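You operate a simulated robot arm through the tools that you are given. There is no shell and no other tool. Be economical: measure what you need, move in short steps, check, and stop when the job is done.

The job below is to be done with a simulated two-armed robot. You get a single attempt, and the scene is never put back.

Task
Take the beige rag from the steel table top and lay it out flat on the right end of the table.

The check looks at the end state, three seconds after you hand in, the way a careful person would. Anything else that was tipped, shoved, dropped, spilled or broken makes it a failure.

Robot
Two 6-joint arms with two-finger grippers on one trunk, on a base that drives. Base frame: it is fixed to the floor where the robot stands at the start and does not move with it; the origin is under the middle of the robot, x ahead of it, y to its left, z up; the surface under the hand at the start is at about z = 0.88. Units: m, degrees, N and s.
The left shoulder is at the start at [0.03, 0.178, 0.988], the right one opposite. With the tool pointing down near the work surface each hand reaches from about 0.24 to 0.84 m from the robot's upright axis, wherever it stands, measured 20 degrees to its own side. Places, roughly: beige rag [0.7, -0.1, 0.9]; right end of the table [0.8, -1, 0.9]. Payload 2.54 kg a hand.
Tool frame (each hand has its own): the origin (TCP) lies between the finger pads and is the grasp point; the fingertips stand 0.03 m ahead of it; z points along the fingers, y is the line along which they close. The gripper opens to 0.116 m. The gripper's body begins 0.095 m behind the TCP.
Orientation is told as [roll, pitch, yaw] about the base's x, y, z axes, in that order, counted from this pose: with the fingers straight down and closing along the base's y, the tool's x points along the base's -x, its y along +y and its z along -z.

Tools
- The arms move only by the tool play_rows. It takes "left_rows", "right_rows" or both (then of equal length, played together; a hand with none holds still); each is a list of rows, each a list of 2 entries, a list of its own where there are three numbers: the shift along the tool's x, y, z in m, then the turn, a rotation vector about the tool's x, y, z in degrees. In form: [[[tx, ty, tz], [rx, ry, rz]], ...]. A call has 1 to 20 rows; each row shifts and turns the commanded pose from where the row before left it, along the tool's axes as they then stand. "left_grip" and "right_grip" are, for a hand that has rows, the gripper command, from -1 (shut) to 1 (fully open), values between in proportion, set as the call begins (left out, the last holds). A row lasts 0.2 s, in which the tool goes at most 0.05 m and 8.6 degrees; a call with a longer step from one row to the next is refused whole, and so is a gripper value outside its range. Where a pose cannot be reached the arm comes as near as it can. A force on the tool above 40 N (or 10 N above the force at the start of the call, whichever is more), or a blocked arm, ends the call early, and 0.2 s more pass. The fingers move at their own pace (about 0.153 m/s each) and stop on an object; they squeeze with about 23 N. The grip force told is the motor's: it shows also when the fingers shut on nothing. Time passes only in rows, and 0.2 s behind the last, so rows that do not move let the fingers close. It gives the time, the measured TCP pose, the force on the tool (base axes), the opening and the grip force at its end, in the units of the frame above (readings bear some noise), with the torque about the TCP (base axes, N m) and any sound that the robot's microphone picked up.
- Cameras (640 x 400 px; columns grow to the right, rows downward): "scene" is now at [0.0474, -0.0051, 1.7106]; the picture's right is [-0.07, -1.00, 0.00], its down [-0.76, 0.05, -0.65] and it looks along [0.65, -0.04, -0.76] (base axes); focal length 279 px, centre (320, 200). "left" rides on the left gripper at [0.069, 0.015, -0.122] in its tool frame; the picture's right is [-0.21, 0.98, 0.00], its down [-0.83, -0.18, -0.53] and it looks along [-0.52, -0.11, 0.85] (tool axes); focal length 251 px, centre (320, 200). "right" rides on the right gripper at [0.069, -0.015, -0.122] in its tool frame; the picture's right is [0.21, 0.98, 0.00], its down [-0.83, 0.18, -0.53] and it looks along [-0.52, 0.11, 0.85] (tool axes); focal length 251 px, centre (320, 200). There is no depth. A picture from a camera that has moved, and an enlarged one, comes with that camera's place and axes in the base frame and with its lens.
- camera(camera): a new picture of that camera. The clock stands still meanwhile.
- slide_trunk(by): slides the trunk up (or, below 0, down) by that many m; the arms and the scene camera ride with it, the base frame stays. It gives what a move gives, with no picture.
- steer(legs): drives the robot by 1 to 6 legs, each [ahead, left, turn to the left] in m, m and degrees, along the robot's own axes; the way and the turn of a leg run together, so that a leg with both is an arc; at most 1.5 m and 180 degrees a leg. The arms and the cameras ride along, it lands a little off, and it stops where it bumps. It gives what a move gives.
- aim_head(pan, tilt): turns the head with the scene camera to pan (to the left, within 143 degrees either way) and tilt (down, from -29 to 69), counted from straight ahead of the robot. It gives what a move gives.
- zoom(camera, box): a new picture of the part [left, top, right, bottom] of that camera's present view, enlarged. The clock stands still meanwhile.
- job_done(): hands the job in; it is judged then, once.

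Go step by step. Nothing tells you exact positions but the pictures and the camera data: compare them with the known pose of the tool, close in by small moves and look again before you grip or let go. The budget is 120 turns and 92 pictures, counting those below and the enlarged ones. Unless the task says otherwise, let go and move clear before handing in, and close with one line.

The tools are called after "Emit:" as name(argument=value, ...) on one line, values as JSON. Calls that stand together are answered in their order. play_rows: Moves the arms, as the interface text tells. Its arguments: {"type":"object","properties":{"left_rows":{"type":"array","items":{"type":"array"}},"left_grip":{"type":"number"},"right_rows":{"type":"array","items":{"type":"array"}},"right_grip":{"type":"number"}},"required":[]} The other tools are called the same way: slide_trunk (by) slides the trunk up or down; steer (legs) drives the base; aim_head (pan, tilt) turns the head that bears the scene camera; camera (camera) takes a picture; zoom (camera, box) takes an enlarged picture of a part of a camera's view; job_done () hands the job in.

At the start:

```text
t: 0.0
left_tool_pos: [0.591, 0.128, 1.0522]
left_orientation: [0.0, 0.0, 0.0]
left_ft_force: [-0.3, 0.3, 0.7]
left_wrist_torque: [-0.01, -0.01, 0.01]
left_width: 0.1159
left_grasp_force: 0.1
right_tool_pos: [0.5391, -0.2962, 1.0385]
right_orientation: [0.0, 0.0, 0.0]
right_ft_force: [-0.6, -0.6, -0.5]
right_wrist_torque: [0.01, 0.0, -0.03]
right_width: 0.116
right_grasp_force: 0.1
trunk travel left (down, up): [-0.2, 0.34]
robot x, y, heading: [-0.0009, 0.0004, 0.1]
head pan, tilt: [-3.9, 49.7]
```

scene: 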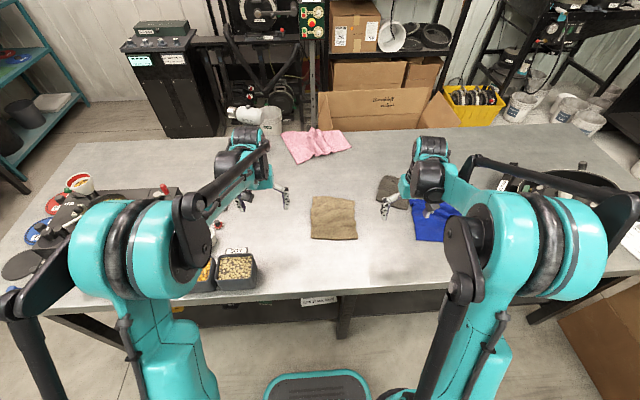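
right: 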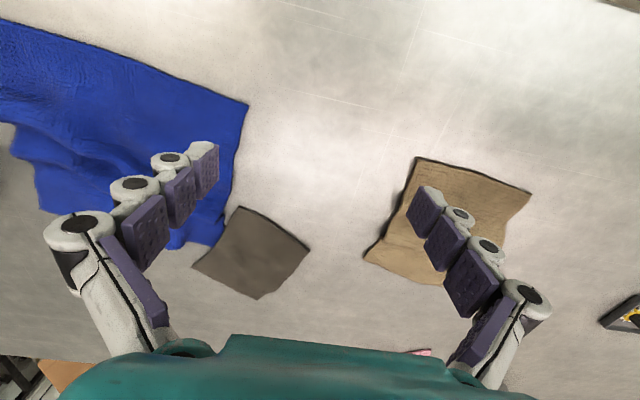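
left: 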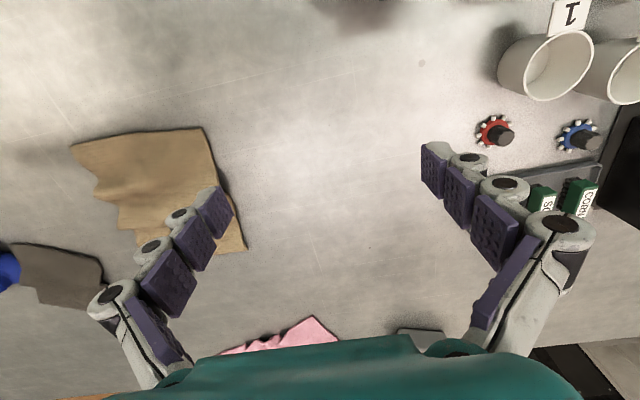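

The beige rag lies at about [0.67, -0.10], with a grey-brown rag and a blue cloth to its right. I'll look at the right end of the table and at the rag up close.

Emit:
zoom(camera="scene", box=[280, 170, 400, 245])

Emit:
aim_head(pan=-50, tilt=40)

Emit:
camera(camera="scene")

```text
5.33 times, centred on (340, 208) of scene
camera zoom: at [0.0474, -0.0051, 1.7106], right [-0.07, -1.0, 0.0], down [-0.76, 0.05, -0.65], along [0.65, -0.04, -0.76], focal length 1488 px, centre (213, 160)
```

zoom: 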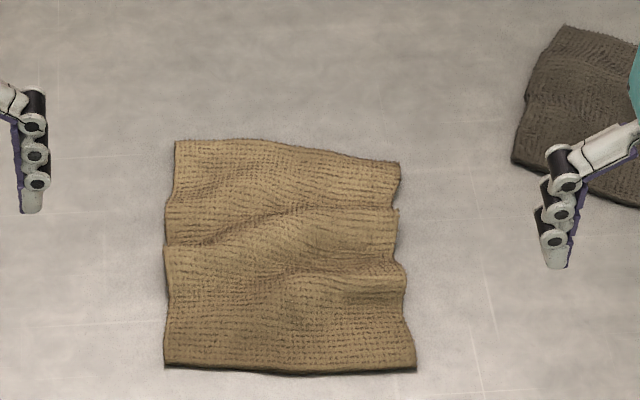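

```text
t: 1.1
left_tool_pos: [0.5891, 0.128, 1.0512]
left_orientation: [0.0, 0.0, 0.0]
left_ft_force: [1.0, -0.4, -0.1]
left_wrist_torque: [0.01, -0.03, 0.03]
left_width: 0.1157
left_grasp_force: 0.1
right_tool_pos: [0.5399, -0.2962, 1.0396]
right_orientation: [0.0, 0.0, 0.0]
right_ft_force: [0.2, 0.4, -0.5]
right_wrist_torque: [-0.01, 0.02, -0.01]
right_width: 0.1157
right_grasp_force: 0.1
trunk travel left (down, up): [-0.2, 0.34]
robot x, y, heading: [0.0001, 0.0011, -0.1]
head pan, tilt: [-50.0, 40.0]
```

```text
87 pictures are left
camera scene: at [0.0251, -0.0649, 1.7243], right [-0.77, -0.64, 0.0], down [-0.41, 0.49, -0.77], along [0.49, -0.59, -0.64], focal length 279 px, centre (320, 200)
```

scene: 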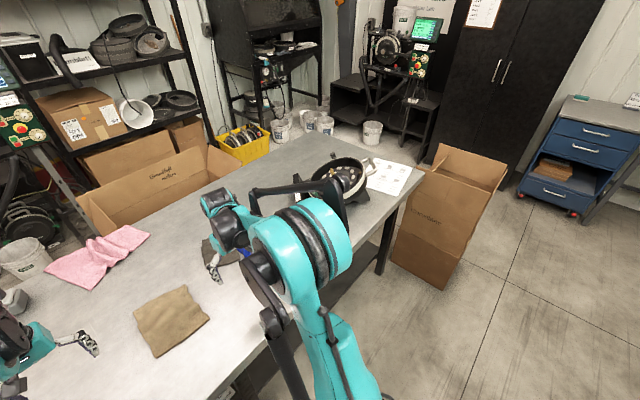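

The rag's near corners lie at about [0.578, -0.006] and [0.564, -0.169], and it is roughly 0.165 by 0.19 m. I plan to pinch both near corners, one hand each, with the fingers closing along x, so first I turn the hands.

Emit:
play_rows(left_rows=[[[0, 0, 0], [0, 0, 8.2]], [[0, 0, 0], [0, 0, 8.2]], [[0, 0, 0], [0, 0, 8.2]], [[0, 0, 0], [0, 0, 8.2]], [[0, 0, 0], [0, 0, 8.2]], [[0, 0, 0], [0, 0, 8.2]], [[0, 0, 0], [0, 0, 8.2]], [[0, 0, 0], [0, 0, 8.2]], [[0, 0, 0], [0, 0, 8.2]], [[0, 0, 0], [0, 0, 8.2]], [[0, 0, 0], [0, 0, 8]], [[0, 0, 0], [0, 0, 0]]], right_rows=[[[0, 0, 0], [0, 0, -8.2]], [[0, 0, 0], [0, 0, -8.2]], [[0, 0, 0], [0, 0, -8.2]], [[0, 0, 0], [0, 0, -8.2]], [[0, 0, 0], [0, 0, -8.2]], [[0, 0, 0], [0, 0, -8.2]], [[0, 0, 0], [0, 0, -8.2]], [[0, 0, 0], [0, 0, -8.2]], [[0, 0, 0], [0, 0, -8.2]], [[0, 0, 0], [0, 0, -8.2]], [[0, 0, 0], [0, 0, -8]], [[0, 0, 0], [0, 0, 0]]], left_grip=0, right_grip=0)

Emit:
aim_head(pan=-5, tilt=52)

Emit:
camera(camera="scene")

```text
t: 3.7
left_tool_pos: [0.5901, 0.1281, 1.051]
left_orientation: [0.0, 0.0, -90.1]
left_ft_force: [0.8, 0.2, 0.1]
left_wrist_torque: [0.0, -0.01, 0.0]
left_width: 0.0582
left_grasp_force: 0.1
right_tool_pos: [0.539, -0.2965, 1.0414]
right_orientation: [0.0, -0.1, 90.1]
right_ft_force: [0.4, 0.3, -0.3]
right_wrist_torque: [0.02, 0.02, -0.01]
right_width: 0.058
right_grasp_force: 0.0
trunk travel left (down, up): [-0.2, 0.34]
robot x, y, heading: [0.0039, 0.0017, 0.1]
head pan, tilt: [-50.0, 40.0]
```

```text
t: 4.9
left_tool_pos: [0.5903, 0.1284, 1.0505]
left_orientation: [-0.1, 0.0, -90.1]
left_ft_force: [0.5, 0.6, 0.5]
left_wrist_torque: [0.01, -0.04, 0.01]
left_width: 0.0582
left_grasp_force: 0.1
right_tool_pos: [0.5388, -0.2965, 1.0408]
right_orientation: [0.1, 0.0, 90.1]
right_ft_force: [0.4, 0.4, 0.5]
right_wrist_torque: [0.02, -0.03, 0.0]
right_width: 0.0579
right_grasp_force: 0.1
trunk travel left (down, up): [-0.2, 0.34]
robot x, y, heading: [-0.0002, 0.0014, -0.2]
head pan, tilt: [-5.0, 52.0]
```

```text
86 pictures are left
camera scene: at [0.0452, -0.0065, 1.7075], right [-0.09, -1.0, 0.0], down [-0.78, 0.07, -0.62], along [0.61, -0.05, -0.79], focal length 279 px, centre (320, 200)
```

scene: 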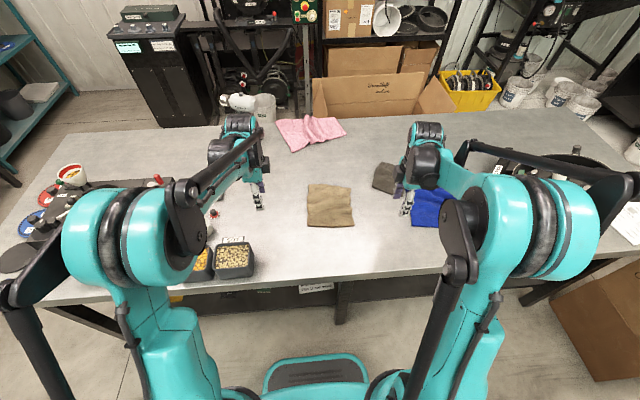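

Hands are turned. Now I move them over the two near corners, staying about 6 cm above the rag, and check.

Emit:
play_rows(left_rows=[[[-0.038, 0, 0], [0, 0, 0]], [[-0.038, 0, 0], [0, 0, 0]], [[-0.038, 0, 0.02], [0, 0, 0]], [[-0.038, 0, 0.03], [0, 0, 0]], [[0, 0, 0.03], [0, 0, 0]], [[0, 0, 0], [0, 0, 0]]], right_rows=[[[-0.0366, -0.009, 0], [0, 0, 0]], [[-0.0366, -0.009, 0], [0, 0, 0]], [[-0.0366, -0.009, 0.02], [0, 0, 0]], [[-0.0366, -0.01, 0.03], [0, 0, 0]], [[0, 0, 0.02], [0, 0, 0]], [[0, 0, 0], [0, 0, 0]]])

Emit:
zoom(camera="scene", box=[260, 160, 420, 260])

Emit:
camera(camera="left")

Emit:
camera(camera="right")

```text
t: 6.3
left_tool_pos: [0.5877, -0.0252, 0.9734]
left_orientation: [0.0, 0.0, -90.0]
left_ft_force: [-0.3, 0.0, -0.4]
left_wrist_torque: [-0.01, -0.01, -0.03]
left_width: 0.0582
left_grasp_force: 0.0
right_tool_pos: [0.5761, -0.1498, 0.9676]
right_orientation: [0.0, 0.0, 89.9]
right_ft_force: [0.2, 0.9, 0.3]
right_wrist_torque: [0.0, -0.03, 0.01]
right_width: 0.0578
right_grasp_force: 0.0
trunk travel left (down, up): [-0.2, 0.34]
robot x, y, heading: [-0.0021, -0.0019, -0.1]
head pan, tilt: [-5.0, 52.0]
```

```text
4.00 times, centred on (340, 210) of scene
camera zoom: at [0.0447, -0.0063, 1.7076], right [-0.09, -1.0, 0.0], down [-0.79, 0.07, -0.62], along [0.61, -0.05, -0.79], focal length 1116 px, centre (240, 160)
```

zoom: 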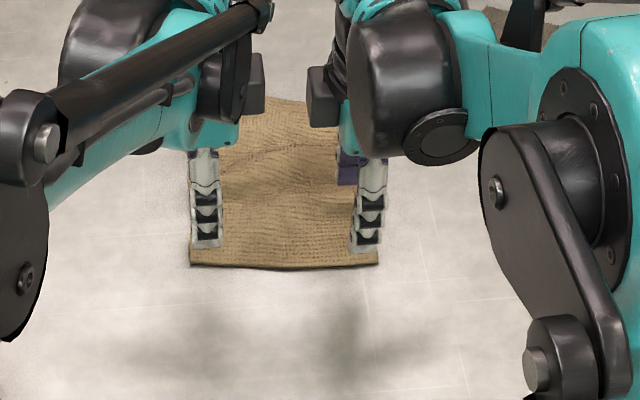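

```text
84 pictures are left
camera left: at [0.6014, 0.044, 1.0954], right [0.98, -0.21, 0.0], down [-0.18, -0.83, 0.53], along [-0.11, -0.52, -0.85], focal length 251 px, centre (320, 200)
```

left: 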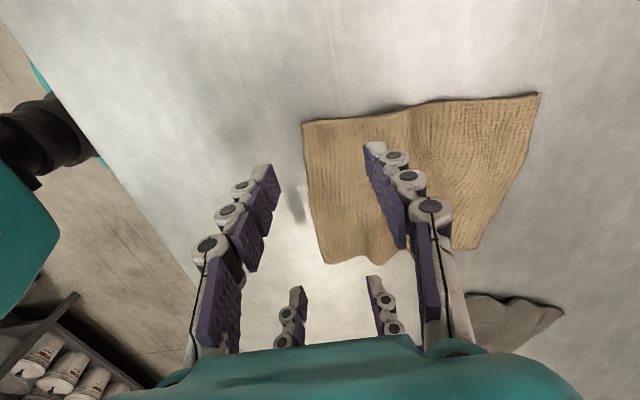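

```text
83 pictures are left
camera right: at [0.591, -0.2184, 1.0912], right [-0.98, -0.21, 0.0], down [-0.18, 0.83, 0.53], along [-0.11, 0.52, -0.85], focal length 251 px, centre (320, 200)
```

right: 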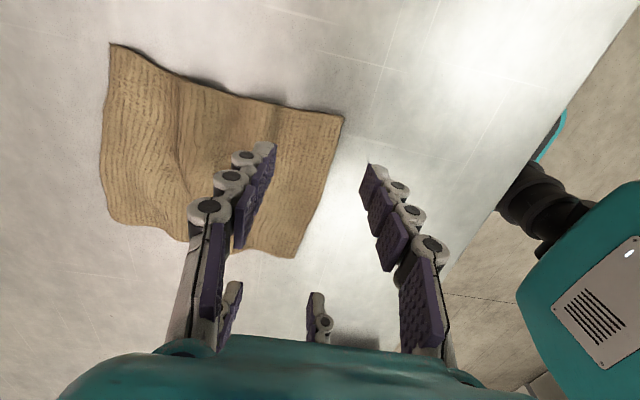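

The corner positions check out from the left wrist camera: [0.575, -0.008] and [0.562, -0.169]. The fingers straddle the near edge at both corners; descending to just above the table.

Emit:
play_rows(left_rows=[[[0, 0, 0.02], [0, 0, 0]], [[0, 0, 0.02], [0, 0, 0]], [[0, 0, 0.01], [0, 0, 0]], [[0, 0, 0.008], [0, 0, 0]], [[0, 0, 0], [0, 0, 0]]], right_rows=[[[0, 0, 0.02], [0, 0, 0]], [[0, 0, 0.02], [0, 0, 0]], [[0, 0, 0.007], [0, 0, 0]], [[0, 0, 0.005], [0, 0, 0]], [[0, 0, 0], [0, 0, 0]]])

Emit:
zoom(camera="scene", box=[280, 180, 400, 255])

Emit:
camera(camera="left")

```text
t: 7.5
left_tool_pos: [0.5897, -0.0249, 0.9146]
left_orientation: [0.0, 0.0, -90.0]
left_ft_force: [0.3, 0.6, -0.2]
left_wrist_torque: [0.01, 0.0, 0.01]
left_width: 0.0577
left_grasp_force: 0.1
right_tool_pos: [0.5764, -0.1519, 0.9176]
right_orientation: [0.0, 0.0, 90.1]
right_ft_force: [-0.1, -0.5, -1.0]
right_wrist_torque: [0.02, -0.02, 0.01]
right_width: 0.058
right_grasp_force: 0.1
trunk travel left (down, up): [-0.2, 0.34]
robot x, y, heading: [0.0027, -0.0024, 0.0]
head pan, tilt: [-5.0, 52.0]
```

```text
5.33 times, centred on (340, 218) of scene
camera zoom: at [0.0448, -0.0063, 1.7075], right [-0.09, -1.0, 0.0], down [-0.79, 0.07, -0.62], along [0.61, -0.05, -0.79], focal length 1488 px, centre (213, 107)
```

zoom: 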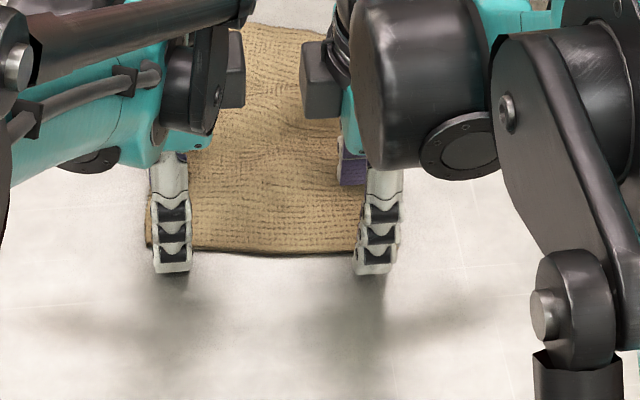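

```text
81 pictures are left
camera left: at [0.6035, 0.0434, 1.0367], right [0.98, -0.21, 0.0], down [-0.18, -0.83, 0.53], along [-0.11, -0.52, -0.85], focal length 251 px, centre (320, 200)
```

left: 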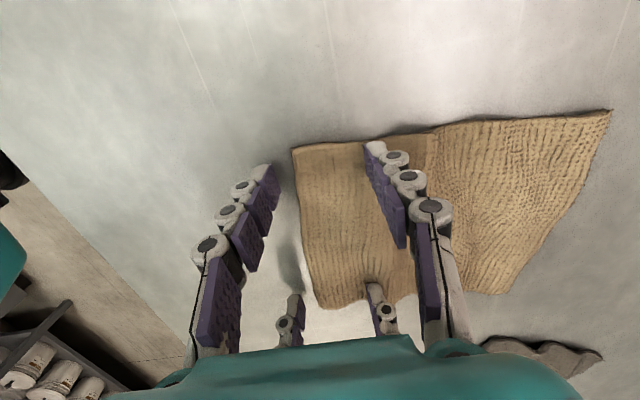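

No contact yet. I lower in millimetre steps until light contact.

Emit:
play_rows(left_rows=[[[0, 0, 0.003], [0, 0, 0]], [[0, 0, 0.002], [0, 0, 0]], [[0, 0, 0], [0, 0, 0]]], right_rows=[[[0, 0, 0.005], [0, 0, 0]], [[0, 0, 0.003], [0, 0, 0]], [[0, 0, 0], [0, 0, 0]]])

```text
t: 8.3
left_tool_pos: [0.5897, -0.0245, 0.9082]
left_orientation: [0.1, -0.1, -90.0]
left_ft_force: [1.6, -0.9, 11.3]
left_wrist_torque: [0.01, -0.47, -0.02]
left_width: 0.062
left_grasp_force: 2.6
right_tool_pos: [0.5756, -0.1505, 0.9102]
right_orientation: [-0.1, -0.1, 89.9]
right_ft_force: [0.6, -0.8, 8.9]
right_wrist_torque: [-0.03, -0.31, -0.04]
right_width: 0.0602
right_grasp_force: 1.8
trunk travel left (down, up): [-0.2, 0.34]
robot x, y, heading: [0.0024, 0.001, -0.1]
head pan, tilt: [-5.0, 52.0]
```

Both hands are in light contact. Closing.

Emit:
play_rows(left_rows=[[[0, 0, 0], [0, 0, 0]], [[0, 0, 0], [0, 0, 0]], [[0, 0, 0], [0, 0, 0]], [[0, 0, 0], [0, 0, 0]]], right_rows=[[[0, 0, 0], [0, 0, 0]], [[0, 0, 0], [0, 0, 0]], [[0, 0, 0], [0, 0, 0]], [[0, 0, 0], [0, 0, 0]]], left_grip=-1, right_grip=-1)

Emit:
camera(camera="left")

Emit:
camera(camera="right")

```text
t: 9.3
left_tool_pos: [0.5875, -0.0234, 0.9102]
left_orientation: [0.1, -0.1, -90.0]
left_ft_force: [-2.9, 2.3, 21.2]
left_wrist_torque: [0.09, -0.11, 0.02]
left_width: 0.0045
left_grasp_force: 22.6
right_tool_pos: [0.5755, -0.1493, 0.9112]
right_orientation: [-0.1, 0.0, 90.0]
right_ft_force: [-1.2, 0.4, 10.4]
right_wrist_torque: [0.06, -0.09, 0.02]
right_width: 0.0053
right_grasp_force: 22.9
trunk travel left (down, up): [-0.2, 0.34]
robot x, y, heading: [-0.0023, -0.0027, 0.0]
head pan, tilt: [-5.0, 52.0]
```

```text
80 pictures are left
camera left: at [0.6009, 0.044, 1.0323], right [0.98, -0.21, 0.0], down [-0.18, -0.83, 0.53], along [-0.11, -0.52, -0.85], focal length 251 px, centre (320, 200)
```

left: 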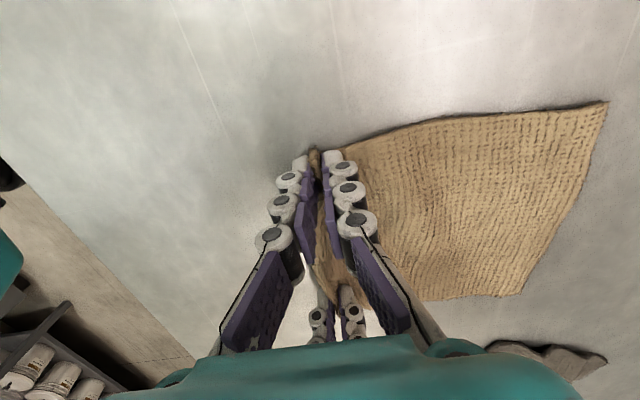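

```text
79 pictures are left
camera right: at [0.5902, -0.2178, 1.0342], right [-0.98, -0.21, 0.0], down [-0.18, 0.83, 0.53], along [-0.11, 0.52, -0.85], focal length 251 px, centre (320, 200)
```

right: 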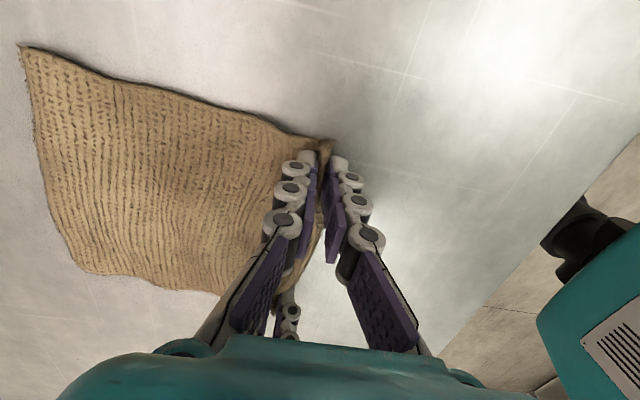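

Both corners are pinched. Lifting both hands together by 0.25 m.

Emit:
play_rows(left_rows=[[[0, 0, -0.01], [0, 0, 0]], [[0, 0, -0.02], [0, 0, 0]], [[0, 0, -0.03], [0, 0, 0]], [[0, 0, -0.03], [0, 0, 0]], [[0, 0, -0.03], [0, 0, 0]], [[0, 0, -0.03], [0, 0, 0]], [[0, 0, -0.03], [0, 0, 0]], [[0, 0, -0.03], [0, 0, 0]], [[0, 0, -0.02], [0, 0, 0]], [[0, 0, -0.02], [0, 0, 0]], [[0, 0, 0], [0, 0, 0]]], right_rows=[[[0, 0, -0.01], [0, 0, 0]], [[0, 0, -0.02], [0, 0, 0]], [[0, 0, -0.03], [0, 0, 0]], [[0, 0, -0.03], [0, 0, 0]], [[0, 0, -0.03], [0, 0, 0]], [[0, 0, -0.03], [0, 0, 0]], [[0, 0, -0.03], [0, 0, 0]], [[0, 0, -0.03], [0, 0, 0]], [[0, 0, -0.02], [0, 0, 0]], [[0, 0, -0.02], [0, 0, 0]], [[0, 0, 0], [0, 0, 0]]])

Emit:
camera(camera="scene")

Emit:
camera(camera="left")

```text
t: 11.7
left_tool_pos: [0.5899, -0.0238, 1.1582]
left_orientation: [0.0, 0.1, -90.0]
left_ft_force: [0.5, 0.1, 0.7]
left_wrist_torque: [-0.02, -0.07, 0.0]
left_width: 0.0044
left_grasp_force: 23.2
right_tool_pos: [0.5766, -0.1519, 1.1581]
right_orientation: [0.0, -0.1, 90.0]
right_ft_force: [0.0, 0.5, -0.3]
right_wrist_torque: [0.0, -0.03, -0.01]
right_width: 0.0047
right_grasp_force: 23.0
trunk travel left (down, up): [-0.2, 0.34]
robot x, y, heading: [-0.0021, -0.0009, -0.1]
head pan, tilt: [-5.0, 52.0]
```

```text
78 pictures are left
camera scene: at [0.0458, -0.0065, 1.7075], right [-0.09, -1.0, 0.0], down [-0.79, 0.07, -0.62], along [0.61, -0.05, -0.79], focal length 279 px, centre (320, 200)
```

scene: 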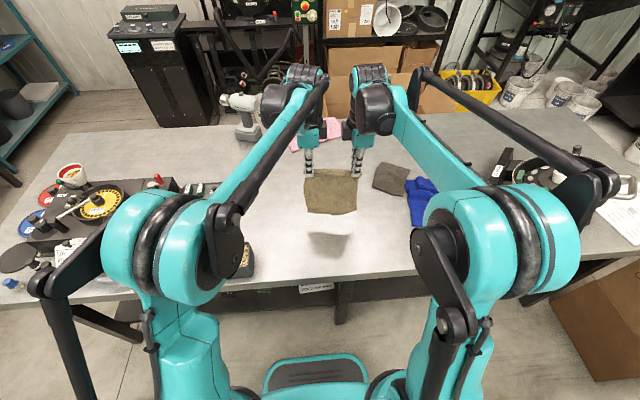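

```text
77 pictures are left
camera left: at [0.6023, 0.0452, 1.2794], right [0.98, -0.21, 0.0], down [-0.18, -0.83, 0.53], along [-0.12, -0.52, -0.85], focal length 251 px, centre (320, 200)
```

left: 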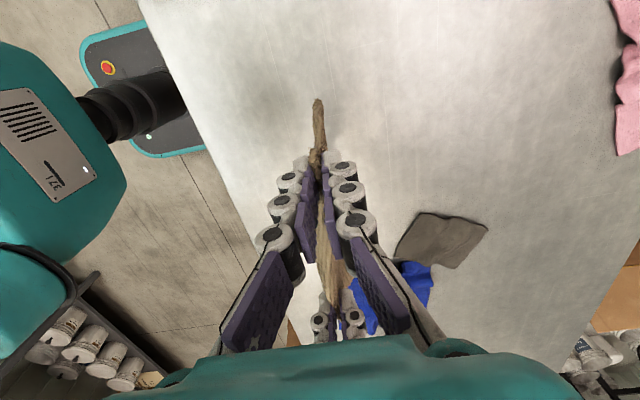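

The rag hangs cleanly between both hands. I raise the trunk for clearance, drive partway right, and look at the right end.

Emit:
slide_trunk(by=0.1)

Emit:
steer(legs=[[0, -0.4, 0]])

Emit:
aim_head(pan=-35, tilt=45)

Emit:
camera(camera="scene")

```text
t: 13.0
left_tool_pos: [0.5887, -0.0233, 1.2571]
left_orientation: [-0.1, -0.1, -90.1]
left_ft_force: [0.1, 0.3, -0.7]
left_wrist_torque: [0.01, -0.04, 0.0]
left_width: 0.0042
left_grasp_force: 23.0
right_tool_pos: [0.5772, -0.1528, 1.2584]
right_orientation: [0.0, 0.0, 90.1]
right_ft_force: [-0.1, -0.1, 0.3]
right_wrist_torque: [0.01, -0.06, 0.04]
right_width: 0.0043
right_grasp_force: 23.1
trunk travel left (down, up): [-0.3, 0.24]
robot x, y, heading: [-0.0018, 0.0009, 0.1]
head pan, tilt: [-5.0, 52.0]
```

```text
t: 15.5
left_tool_pos: [0.5873, -0.4266, 1.2574]
left_orientation: [0.0, 0.0, -90.2]
left_ft_force: [0.9, -0.3, -0.5]
left_wrist_torque: [0.04, -0.04, 0.0]
left_width: 0.0044
left_grasp_force: 23.0
right_tool_pos: [0.5758, -0.5559, 1.2596]
right_orientation: [0.0, 0.0, 89.9]
right_ft_force: [0.4, -0.1, 0.4]
right_wrist_torque: [0.0, -0.02, 0.01]
right_width: 0.0045
right_grasp_force: 22.7
trunk travel left (down, up): [-0.3, 0.24]
robot x, y, heading: [-0.0007, -0.4022, -0.1]
head pan, tilt: [-5.0, 52.0]
```

```text
t: 16.4
left_tool_pos: [0.5887, -0.4264, 1.2582]
left_orientation: [0.1, 0.1, -90.1]
left_ft_force: [0.2, 0.2, 0.3]
left_wrist_torque: [0.0, -0.03, 0.02]
left_width: 0.0045
left_grasp_force: 22.5
right_tool_pos: [0.575, -0.5548, 1.2586]
right_orientation: [-0.1, 0.0, 89.9]
right_ft_force: [0.6, 0.5, -0.5]
right_wrist_torque: [0.01, -0.02, 0.04]
right_width: 0.0045
right_grasp_force: 23.1
trunk travel left (down, up): [-0.3, 0.24]
robot x, y, heading: [0.0023, -0.4023, 0.1]
head pan, tilt: [-35.0, 45.0]
```

```text
76 pictures are left
camera scene: at [0.0366, -0.449, 1.8171], right [-0.57, -0.82, 0.0], down [-0.58, 0.41, -0.71], along [0.58, -0.41, -0.71], focal length 279 px, centre (320, 200)
```

scene: 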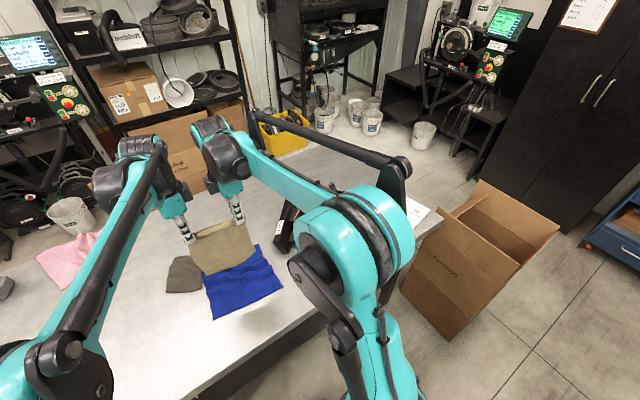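

The right arm hides the far right end. Driving a bit further and looking again.

Emit:
steer(legs=[[0, -0.4, 0]])

Emit:
aim_head(pan=-20, tilt=50)

Emit:
camera(camera="scene")

Emit:
camera(camera="left")

```text
t: 18.9
left_tool_pos: [0.5881, -0.8269, 1.2576]
left_orientation: [0.0, 0.0, -89.9]
left_ft_force: [0.1, 0.1, -1.2]
left_wrist_torque: [0.04, -0.05, 0.01]
left_width: 0.0039
left_grasp_force: 23.0
right_tool_pos: [0.5758, -0.9544, 1.26]
right_orientation: [0.0, 0.0, 90.0]
right_ft_force: [-0.4, 0.6, 0.1]
right_wrist_torque: [-0.01, -0.01, 0.0]
right_width: 0.0046
right_grasp_force: 23.3
trunk travel left (down, up): [-0.3, 0.24]
robot x, y, heading: [0.0002, -0.8019, -0.0]
head pan, tilt: [-35.0, 45.0]
```

```text
t: 19.7
left_tool_pos: [0.5882, -0.8245, 1.2567]
left_orientation: [0.1, 0.0, -90.0]
left_ft_force: [-0.6, 0.6, 0.2]
left_wrist_torque: [0.02, -0.04, -0.04]
left_width: 0.0041
left_grasp_force: 22.9
right_tool_pos: [0.5758, -0.9549, 1.2593]
right_orientation: [0.0, -0.1, 90.1]
right_ft_force: [0.3, 0.1, -0.3]
right_wrist_torque: [-0.03, -0.03, 0.01]
right_width: 0.0046
right_grasp_force: 23.2
trunk travel left (down, up): [-0.3, 0.24]
robot x, y, heading: [0.0016, -0.8038, -0.0]
head pan, tilt: [-20.0, 50.0]
```

```text
75 pictures are left
camera scene: at [0.0421, -0.8283, 1.8102], right [-0.34, -0.94, 0.0], down [-0.72, 0.26, -0.64], along [0.6, -0.22, -0.77], focal length 279 px, centre (320, 200)
```

scene: 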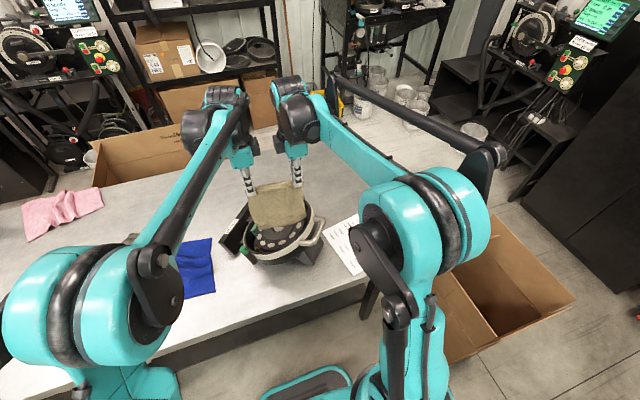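

```text
74 pictures are left
camera left: at [0.6013, -0.7565, 1.3795], right [0.98, -0.21, 0.0], down [-0.18, -0.83, 0.53], along [-0.11, -0.52, -0.85], focal length 251 px, centre (320, 200)
```

left: 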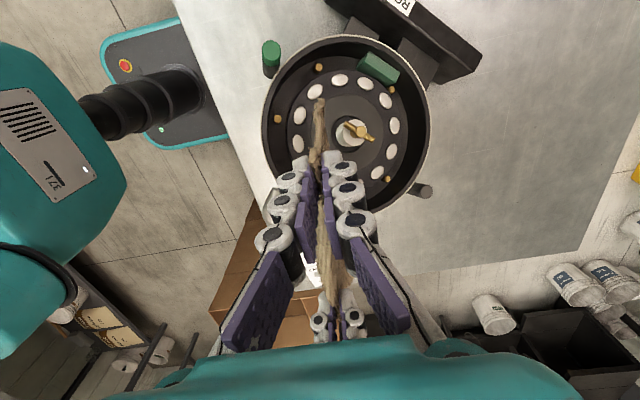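

A pot-like device sits at about [0.63, -0.9], a black tool at [0.8, -0.82], and a paper around [0.53, -1.15]; free steel lies behind them, x 0.8–1.15, y -1.0 to -1.35. I check the clearance of the base to the table and the free area more precisely.

Emit:
zoom(camera="scene", box=[220, 120, 420, 280])

Emit:
aim_head(pan=0, tilt=69)

Emit:
camera(camera="scene")

Emit:
camera(camera="right")

```text
2.50 times, centred on (320, 200) of scene
camera zoom: at [0.0421, -0.8283, 1.8102], right [-0.34, -0.94, 0.0], down [-0.72, 0.26, -0.64], along [0.6, -0.22, -0.77], focal length 697 px, centre (320, 200)
```

zoom: 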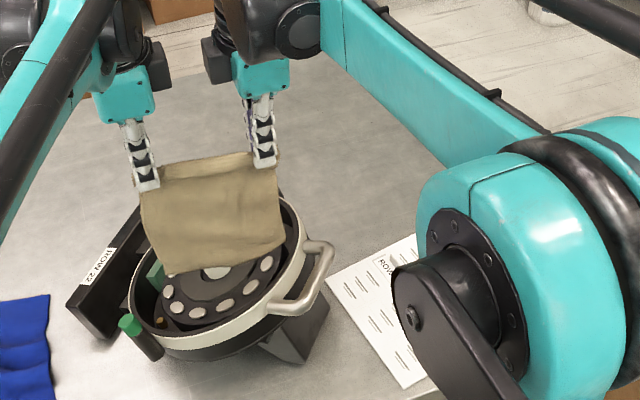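

```text
t: 20.5
left_tool_pos: [0.5882, -0.8253, 1.2578]
left_orientation: [0.0, 0.1, -90.0]
left_ft_force: [0.7, -0.1, 0.6]
left_wrist_torque: [0.0, -0.06, -0.03]
left_width: 0.0042
left_grasp_force: 22.9
right_tool_pos: [0.5748, -0.9535, 1.2599]
right_orientation: [0.0, 0.0, 90.0]
right_ft_force: [-0.5, 0.8, 0.2]
right_wrist_torque: [0.02, -0.03, 0.01]
right_width: 0.0045
right_grasp_force: 22.5
trunk travel left (down, up): [-0.3, 0.24]
robot x, y, heading: [-0.0016, -0.7997, 0.1]
head pan, tilt: [0.0, 68.8]
```

```text
72 pictures are left
camera scene: at [0.0257, -0.8024, 1.7883], right [0.0, -1.0, 0.0], down [-0.93, 0.0, -0.36], along [0.36, 0.0, -0.93], focal length 279 px, centre (320, 200)
```

scene: 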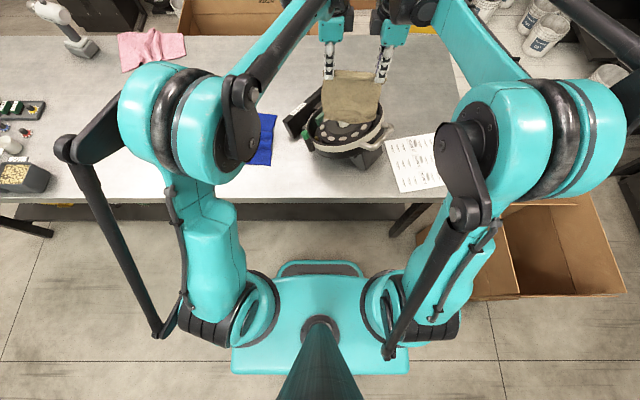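

```text
71 pictures are left
camera right: at [0.591, -1.0226, 1.3826], right [-0.98, -0.22, 0.0], down [-0.18, 0.83, 0.53], along [-0.12, 0.52, -0.85], focal length 251 px, centre (320, 200)
```

right: 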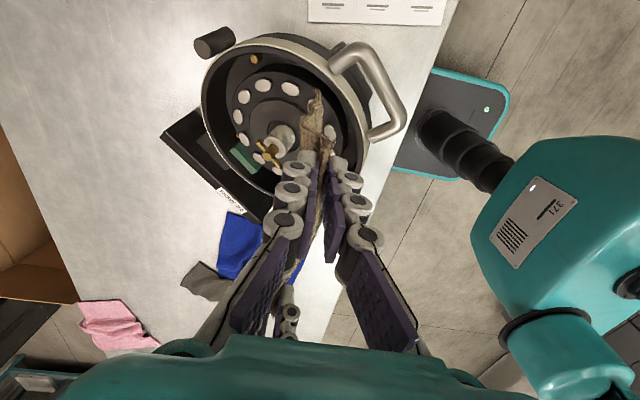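

There is room: table front edge x≈0.38, base can go ~0.15 m ahead beneath it; pot's knob ends at about x 0.77, black tool at [0.84, -0.82]. I'll lay the rag at about x 0.85–1.03, y -0.97 to -1.14, so I shift right, ahead, and turn to face there.

Emit:
steer(legs=[[0, -0.1, 0], [0.15, 0, 0], [0, 0, -10]])

Emit:
camera(camera="scene")

```text
t: 23.4
left_tool_pos: [0.7273, -1.026, 1.2568]
left_orientation: [0.0, 0.0, -99.9]
left_ft_force: [-0.5, 0.8, 1.1]
left_wrist_torque: [0.01, -0.03, 0.06]
left_width: 0.0044
left_grasp_force: 23.2
right_tool_pos: [0.6926, -1.1506, 1.2593]
right_orientation: [0.0, 0.0, 80.0]
right_ft_force: [0.2, -0.3, -0.1]
right_wrist_torque: [0.04, -0.03, 0.07]
right_width: 0.0045
right_grasp_force: 23.4
trunk travel left (down, up): [-0.3, 0.24]
robot x, y, heading: [0.1536, -0.9016, -9.8]
head pan, tilt: [0.0, 68.8]
```

```text
70 pictures are left
camera scene: at [0.1778, -0.9057, 1.7882], right [-0.17, -0.98, 0.0], down [-0.92, 0.16, -0.36], along [0.36, -0.06, -0.93], focal length 279 px, centre (320, 200)
```

scene: 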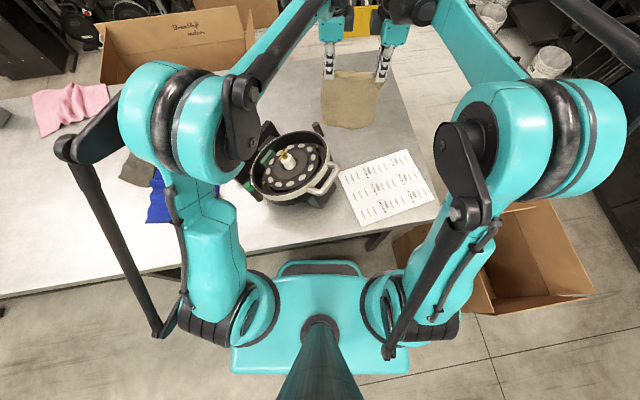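

Base is placed without bumps; the hands are at about [0.71, -1.09]. I extend them forward over the free area.

Emit:
play_rows(left_rows=[[[0, 0.03, 0], [0, 0, 0]], [[0, 0.035, 0], [0, 0, 0]], [[0, 0.035, 0], [0, 0, 0]], [[0, 0.035, 0], [0, 0, 0]], [[0, 0.035, 0], [0, 0, 0]], [[0, 0.03, 0], [0, 0, 0]], [[0, 0, 0], [0, 0, 0]]], right_rows=[[[0, -0.03, 0], [0, 0, 0]], [[0, -0.035, 0], [0, 0, 0]], [[0, -0.035, 0], [0, 0, 0]], [[0, -0.035, 0], [0, 0, 0]], [[0, -0.035, 0], [0, 0, 0]], [[0, -0.03, 0], [0, 0, 0]], [[0, 0, 0], [0, 0, 0]]])

Emit:
slide_trunk(by=-0.1)

Emit:
camera(camera="scene")

```text
t: 24.9
left_tool_pos: [0.8813, -1.0414, 1.2397]
left_orientation: [0.1, -0.1, -100.1]
left_ft_force: [0.3, -15.5, 1.9]
left_wrist_torque: [-0.39, -0.06, 0.05]
left_width: 0.0045
left_grasp_force: 22.7
left hand out of reach, approached as far as the arm can: row 5, 6
right_tool_pos: [0.8771, -1.1825, 1.2518]
right_orientation: [0.0, -0.2, 80.1]
right_ft_force: [-0.7, 16.8, -1.4]
right_wrist_torque: [0.34, -0.04, 0.1]
right_width: 0.0046
right_grasp_force: 23.0
right hand out of reach, approached as far as the arm can: row 6
trunk travel left (down, up): [-0.3, 0.24]
robot x, y, heading: [0.1506, -0.8995, -10.3]
head pan, tilt: [0.0, 68.8]
```

```text
t: 26.3
left_tool_pos: [0.8829, -1.0412, 1.1401]
left_orientation: [0.0, 0.0, -99.9]
left_ft_force: [1.3, -21.1, 2.2]
left_wrist_torque: [-0.55, 0.0, 0.03]
left_width: 0.0044
left_grasp_force: 23.0
right_tool_pos: [0.8765, -1.1847, 1.152]
right_orientation: [-0.1, 0.0, 80.0]
right_ft_force: [1.0, 21.6, -1.4]
right_wrist_torque: [0.51, -0.04, 0.06]
right_width: 0.0046
right_grasp_force: 22.8
trunk travel left (down, up): [-0.2, 0.34]
robot x, y, heading: [0.1514, -0.9006, -10.1]
head pan, tilt: [0.0, 68.8]
```

```text
69 pictures are left
camera scene: at [0.177, -0.9047, 1.6884], right [-0.17, -0.98, 0.0], down [-0.92, 0.16, -0.36], along [0.36, -0.06, -0.93], focal length 279 px, centre (320, 200)
```

scene: 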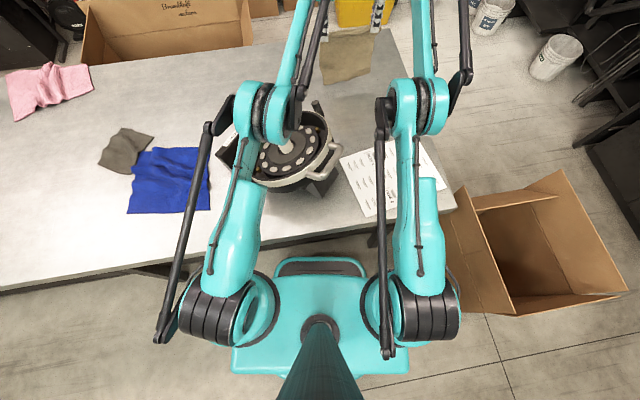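

The arms reached their limit and are pulling the cloth a bit taut, so I ease both back 5 cm, then tilt the fingers forward to gain reach.

Emit:
play_rows(left_rows=[[[0, -0.025, 0], [0, 0, 0]], [[0, -0.025, 0], [0, 0, 0]], [[0, 0, 0], [0, 0, 0]], [[0, 0, 0], [-8, 0, 0]], [[0, 0, 0], [-8, 0, 0]], [[0, 0, 0], [-8, 0, 0]], [[0, 0, 0], [-8, 0, 0]], [[0, 0, 0], [-8, 0, 0]], [[0, 0, 0], [0, 0, 0]]], right_rows=[[[0, 0.025, 0], [0, 0, 0]], [[0, 0.025, 0], [0, 0, 0]], [[0, 0, 0], [0, 0, 0]], [[0, 0, 0], [8, 0, 0]], [[0, 0, 0], [8, 0, 0]], [[0, 0, 0], [8, 0, 0]], [[0, 0, 0], [8, 0, 0]], [[0, 0, 0], [8, 0, 0]], [[0, 0, 0], [0, 0, 0]]])

Emit:
aim_head(pan=-5, tilt=45)

Emit:
camera(camera="scene")

```text
t: 28.3
left_tool_pos: [0.8341, -1.0334, 1.138]
left_orientation: [39.9, 0.1, -100.0]
left_ft_force: [0.6, -18.5, 0.4]
left_wrist_torque: [-0.3, 0.05, -0.23]
left_width: 0.0042
left_grasp_force: 23.1
right_tool_pos: [0.8295, -1.1758, 1.1522]
right_orientation: [-40.1, 0.0, 80.0]
right_ft_force: [0.6, 17.7, -1.3]
right_wrist_torque: [0.41, 0.12, 0.32]
right_width: 0.0041
right_grasp_force: 23.2
trunk travel left (down, up): [-0.2, 0.34]
robot x, y, heading: [0.152, -0.9005, -10.0]
head pan, tilt: [0.0, 68.8]
```

```text
t: 29.2
left_tool_pos: [0.8333, -1.0333, 1.1404]
left_orientation: [40.0, 0.0, -100.0]
left_ft_force: [0.9, -17.8, 1.5]
left_wrist_torque: [-0.31, 0.05, -0.19]
left_width: 0.004
left_grasp_force: 23.0
right_tool_pos: [0.8295, -1.1761, 1.1518]
right_orientation: [-40.0, -0.1, 80.0]
right_ft_force: [-1.0, 17.8, -1.7]
right_wrist_torque: [0.34, 0.09, 0.34]
right_width: 0.0043
right_grasp_force: 23.3
trunk travel left (down, up): [-0.2, 0.34]
robot x, y, heading: [0.15, -0.8997, -10.2]
head pan, tilt: [-5.0, 45.0]
```

```text
68 pictures are left
camera scene: at [0.2009, -0.9161, 1.717], right [-0.26, -0.97, 0.0], down [-0.68, 0.18, -0.71], along [0.68, -0.18, -0.71], focal length 279 px, centre (320, 200)
```

scene: 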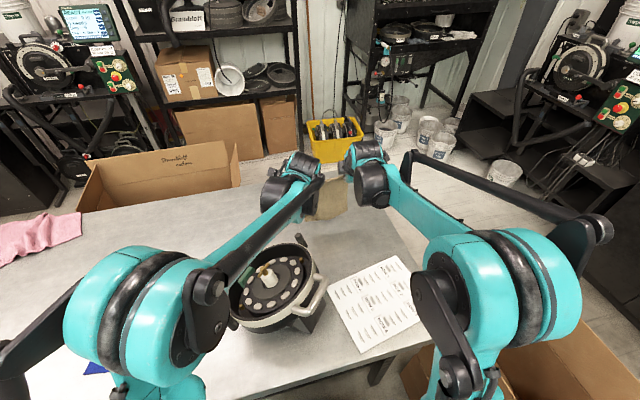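

The tilt works; the hands got 1.3 cm too far apart and slightly unlevel, so I correct the left hand and then extend 0.10 m along the table's x.

Emit:
play_rows(left_rows=[[[-0.012, 0.0077, -0.0092], [0, 0, 0]], [[0, 0, 0], [0, 0, 0]], [[0.0034, 0.0153, 0.0129], [0, 0, 0]], [[0.0034, 0.0153, 0.0129], [0, 0, 0]], [[0.0034, 0.0153, 0.0129], [0, 0, 0]], [[0.0034, 0.0153, 0.0129], [0, 0, 0]], [[0.0034, 0.0153, 0.0129], [0, 0, 0]], [[0, 0, 0], [0, 0, 0]]], right_rows=[[[0, 0, 0], [0, 0, 0]], [[0, 0, 0], [0, 0, 0]], [[-0.0034, -0.0153, 0.0129], [0, 0, 0]], [[-0.0034, -0.0153, 0.0129], [0, 0, 0]], [[-0.0034, -0.0153, 0.0129], [0, 0, 0]], [[-0.0034, -0.0153, 0.0129], [0, 0, 0]], [[-0.0034, -0.0153, 0.0129], [0, 0, 0]], [[0, 0, 0], [0, 0, 0]]])

Emit:
zoom(camera="scene", box=[220, 120, 440, 260])

```text
t: 31.0
left_tool_pos: [0.933, -1.0437, 1.1533]
left_orientation: [40.2, 0.0, -100.1]
left_ft_force: [-0.2, 0.1, -0.5]
left_wrist_torque: [0.01, 0.04, 0.04]
left_width: 0.0042
left_grasp_force: 23.0
right_tool_pos: [0.9287, -1.1785, 1.1517]
right_orientation: [-40.2, 0.1, 80.1]
right_ft_force: [-1.2, 0.7, 0.5]
right_wrist_torque: [0.02, 0.06, 0.0]
right_width: 0.0042
right_grasp_force: 23.3
trunk travel left (down, up): [-0.2, 0.34]
robot x, y, heading: [0.1525, -0.8977, -10.1]
head pan, tilt: [-5.0, 45.0]
```

```text
2.86 times, centred on (330, 190) of scene
camera zoom: at [0.1992, -0.9159, 1.7172], right [-0.26, -0.97, 0.0], down [-0.68, 0.18, -0.71], along [0.68, -0.18, -0.71], focal length 797 px, centre (291, 229)
```

zoom: 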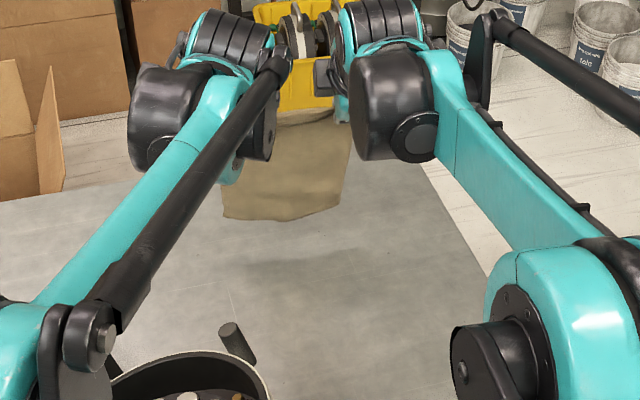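

Tension is gone and the rag hangs straight, its lower edge near z≈0.985. I extend 8 cm more along the heading to stay clear of the pot's knob, and check reach.

Emit:
play_rows(left_rows=[[[0, 0.0153, 0.0129], [0, 0, 0]], [[0, 0.0153, 0.0129], [0, 0, 0]], [[0, 0.0153, 0.0129], [0, 0, 0]], [[0, 0.0153, 0.0129], [0, 0, 0]], [[0, 0, 0], [0, 0, 0]]], right_rows=[[[0, -0.0153, 0.0129], [0, 0, 0]], [[0, -0.0153, 0.0129], [0, 0, 0]], [[0, -0.0153, 0.0129], [0, 0, 0]], [[0, -0.0153, 0.0129], [0, 0, 0]], [[0, 0, 0], [0, 0, 0]]])

Emit:
camera(camera="scene")

Emit:
camera(camera="left")

```text
t: 32.2
left_tool_pos: [1.0131, -1.0589, 1.1539]
left_orientation: [40.1, 0.1, -100.0]
left_ft_force: [-0.1, 0.4, 0.2]
left_wrist_torque: [0.02, 0.06, 0.01]
left_width: 0.0039
left_grasp_force: 23.1
right_tool_pos: [1.0079, -1.1916, 1.1515]
right_orientation: [-40.1, 0.1, 80.0]
right_ft_force: [-0.2, -0.2, 0.2]
right_wrist_torque: [0.03, 0.04, 0.01]
right_width: 0.0042
right_grasp_force: 23.3
trunk travel left (down, up): [-0.2, 0.34]
robot x, y, heading: [0.1498, -0.9038, -10.2]
head pan, tilt: [-5.0, 45.0]
```

```text
66 pictures are left
camera scene: at [0.199, -0.9157, 1.7172], right [-0.26, -0.97, 0.0], down [-0.68, 0.18, -0.71], along [0.68, -0.18, -0.71], focal length 279 px, centre (320, 200)
```

scene: 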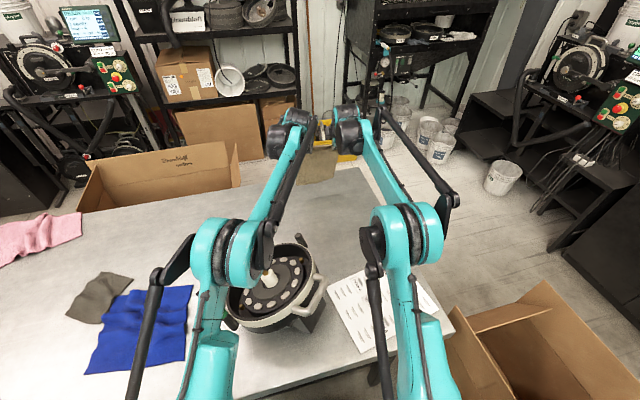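

```text
65 pictures are left
camera left: at [0.9568, -0.9794, 1.2567], right [0.7, -0.34, 0.63], down [-0.62, -0.73, 0.29], along [0.36, -0.59, -0.72], focal length 251 px, centre (320, 200)
```

left: 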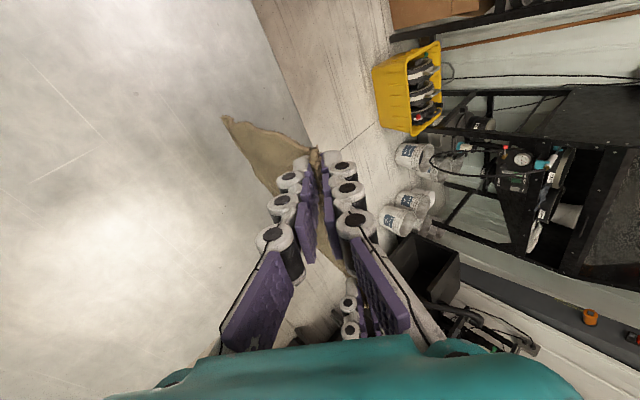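

Full reach achieved at x≈1.01 with rag hanging free. Now lower ~9 cm so the free edge just reaches the table.

Emit:
play_rows(left_rows=[[[0, -0.0129, 0.0153], [0, 0, 0]], [[0, -0.0129, 0.0153], [0, 0, 0]], [[0, -0.0129, 0.0153], [0, 0, 0]], [[0, -0.0129, 0.0153], [0, 0, 0]], [[0, -0.0064, 0.0077], [0, 0, 0]], [[0, 0, 0], [0, 0, 0]]], right_rows=[[[0, 0.0129, 0.0153], [0, 0, 0]], [[0, 0.0129, 0.0153], [0, 0, 0]], [[0, 0.0129, 0.0153], [0, 0, 0]], [[0, 0.0129, 0.0153], [0, 0, 0]], [[0, 0.0064, 0.0077], [0, 0, 0]], [[0, 0, 0], [0, 0, 0]]])

Emit:
zoom(camera="scene", box=[240, 100, 400, 220])

Emit:
camera(camera="left")

```text
t: 33.6
left_tool_pos: [1.0134, -1.0572, 1.06]
left_orientation: [40.1, -0.1, -100.1]
left_ft_force: [-0.2, 0.5, 0.2]
left_wrist_torque: [0.03, 0.08, 0.0]
left_width: 0.0042
left_grasp_force: 23.5
right_tool_pos: [1.0059, -1.1914, 1.0621]
right_orientation: [-40.0, 0.0, 80.0]
right_ft_force: [-0.3, 1.0, 0.1]
right_wrist_torque: [0.0, 0.06, -0.02]
right_width: 0.0041
right_grasp_force: 23.8
trunk travel left (down, up): [-0.2, 0.34]
robot x, y, heading: [0.1547, -0.8994, -9.9]
head pan, tilt: [-5.0, 45.0]
```

```text
3.33 times, centred on (320, 160) of scene
camera zoom: at [0.2009, -0.9162, 1.7171], right [-0.26, -0.97, 0.0], down [-0.68, 0.18, -0.71], along [0.68, -0.18, -0.71], focal length 930 px, centre (320, 333)
```

zoom: 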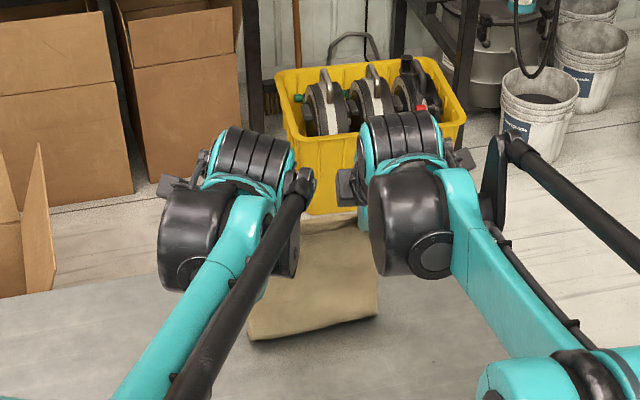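

```text
63 pictures are left
camera left: at [0.9566, -0.979, 1.1634], right [0.7, -0.34, 0.63], down [-0.62, -0.73, 0.29], along [0.36, -0.59, -0.72], focal length 251 px, centre (320, 200)
```

left: 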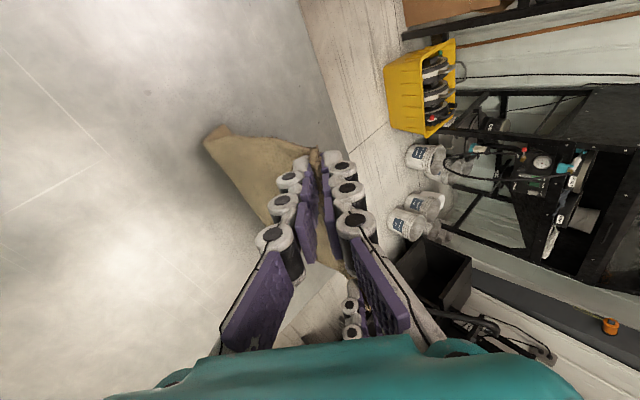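

The free edge is near the table but leans slightly toward the robot. I extend 4 cm further so there's room to drag it out flat away from the pot.

Emit:
play_rows(left_rows=[[[0.0034, 0.0153, 0.0129], [0, 0, 0]], [[0.0034, 0.0153, 0.0129], [0, 0, 0]], [[0, 0, 0], [0, 0, 0]], [[0, 0, 0], [0, 0, 0]]], right_rows=[[[-0.0034, -0.0153, 0.0129], [0, 0, 0]], [[-0.0034, -0.0153, 0.0129], [0, 0, 0]], [[0, 0, 0], [0, 0, 0]], [[0, 0, 0], [0, 0, 0]]])

Emit:
camera(camera="left")

Emit:
camera(camera="right")

```text
t: 34.6
left_tool_pos: [1.0533, -1.0595, 1.0607]
left_orientation: [40.1, 0.0, -100.0]
left_ft_force: [0.1, 0.2, -0.3]
left_wrist_torque: [-0.02, 0.06, 0.01]
left_width: 0.0042
left_grasp_force: 22.8
right_tool_pos: [1.0484, -1.1914, 1.0619]
right_orientation: [-40.0, 0.0, 80.0]
right_ft_force: [-0.3, -0.2, -0.5]
right_wrist_torque: [0.01, 0.08, 0.0]
right_width: 0.0041
right_grasp_force: 22.5
trunk travel left (down, up): [-0.2, 0.34]
robot x, y, heading: [0.1525, -0.9007, -10.1]
head pan, tilt: [-5.0, 45.0]
```

```text
62 pictures are left
camera left: at [0.9974, -0.9796, 1.1632], right [0.7, -0.34, 0.63], down [-0.62, -0.73, 0.29], along [0.36, -0.59, -0.72], focal length 251 px, centre (320, 200)
```

left: 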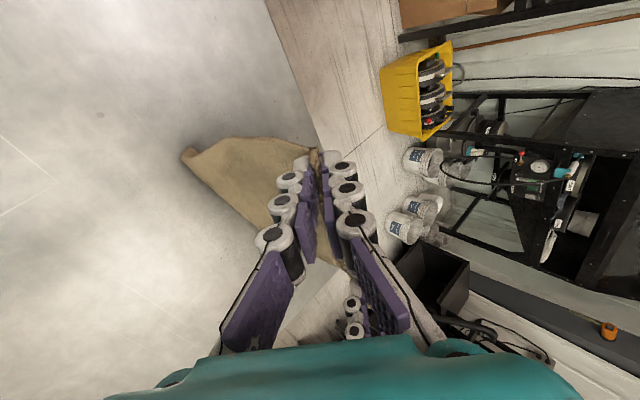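

```text
61 pictures are left
camera right: at [0.9715, -1.247, 1.1661], right [-0.77, -0.08, -0.63], down [-0.33, 0.9, 0.29], along [0.54, 0.43, -0.72], focal length 251 px, centre (320, 200)
```

right: 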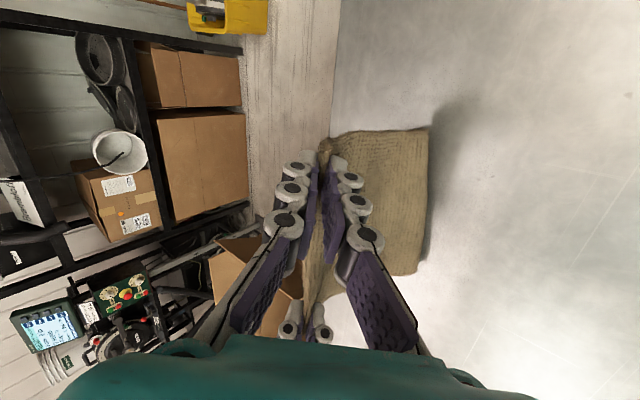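

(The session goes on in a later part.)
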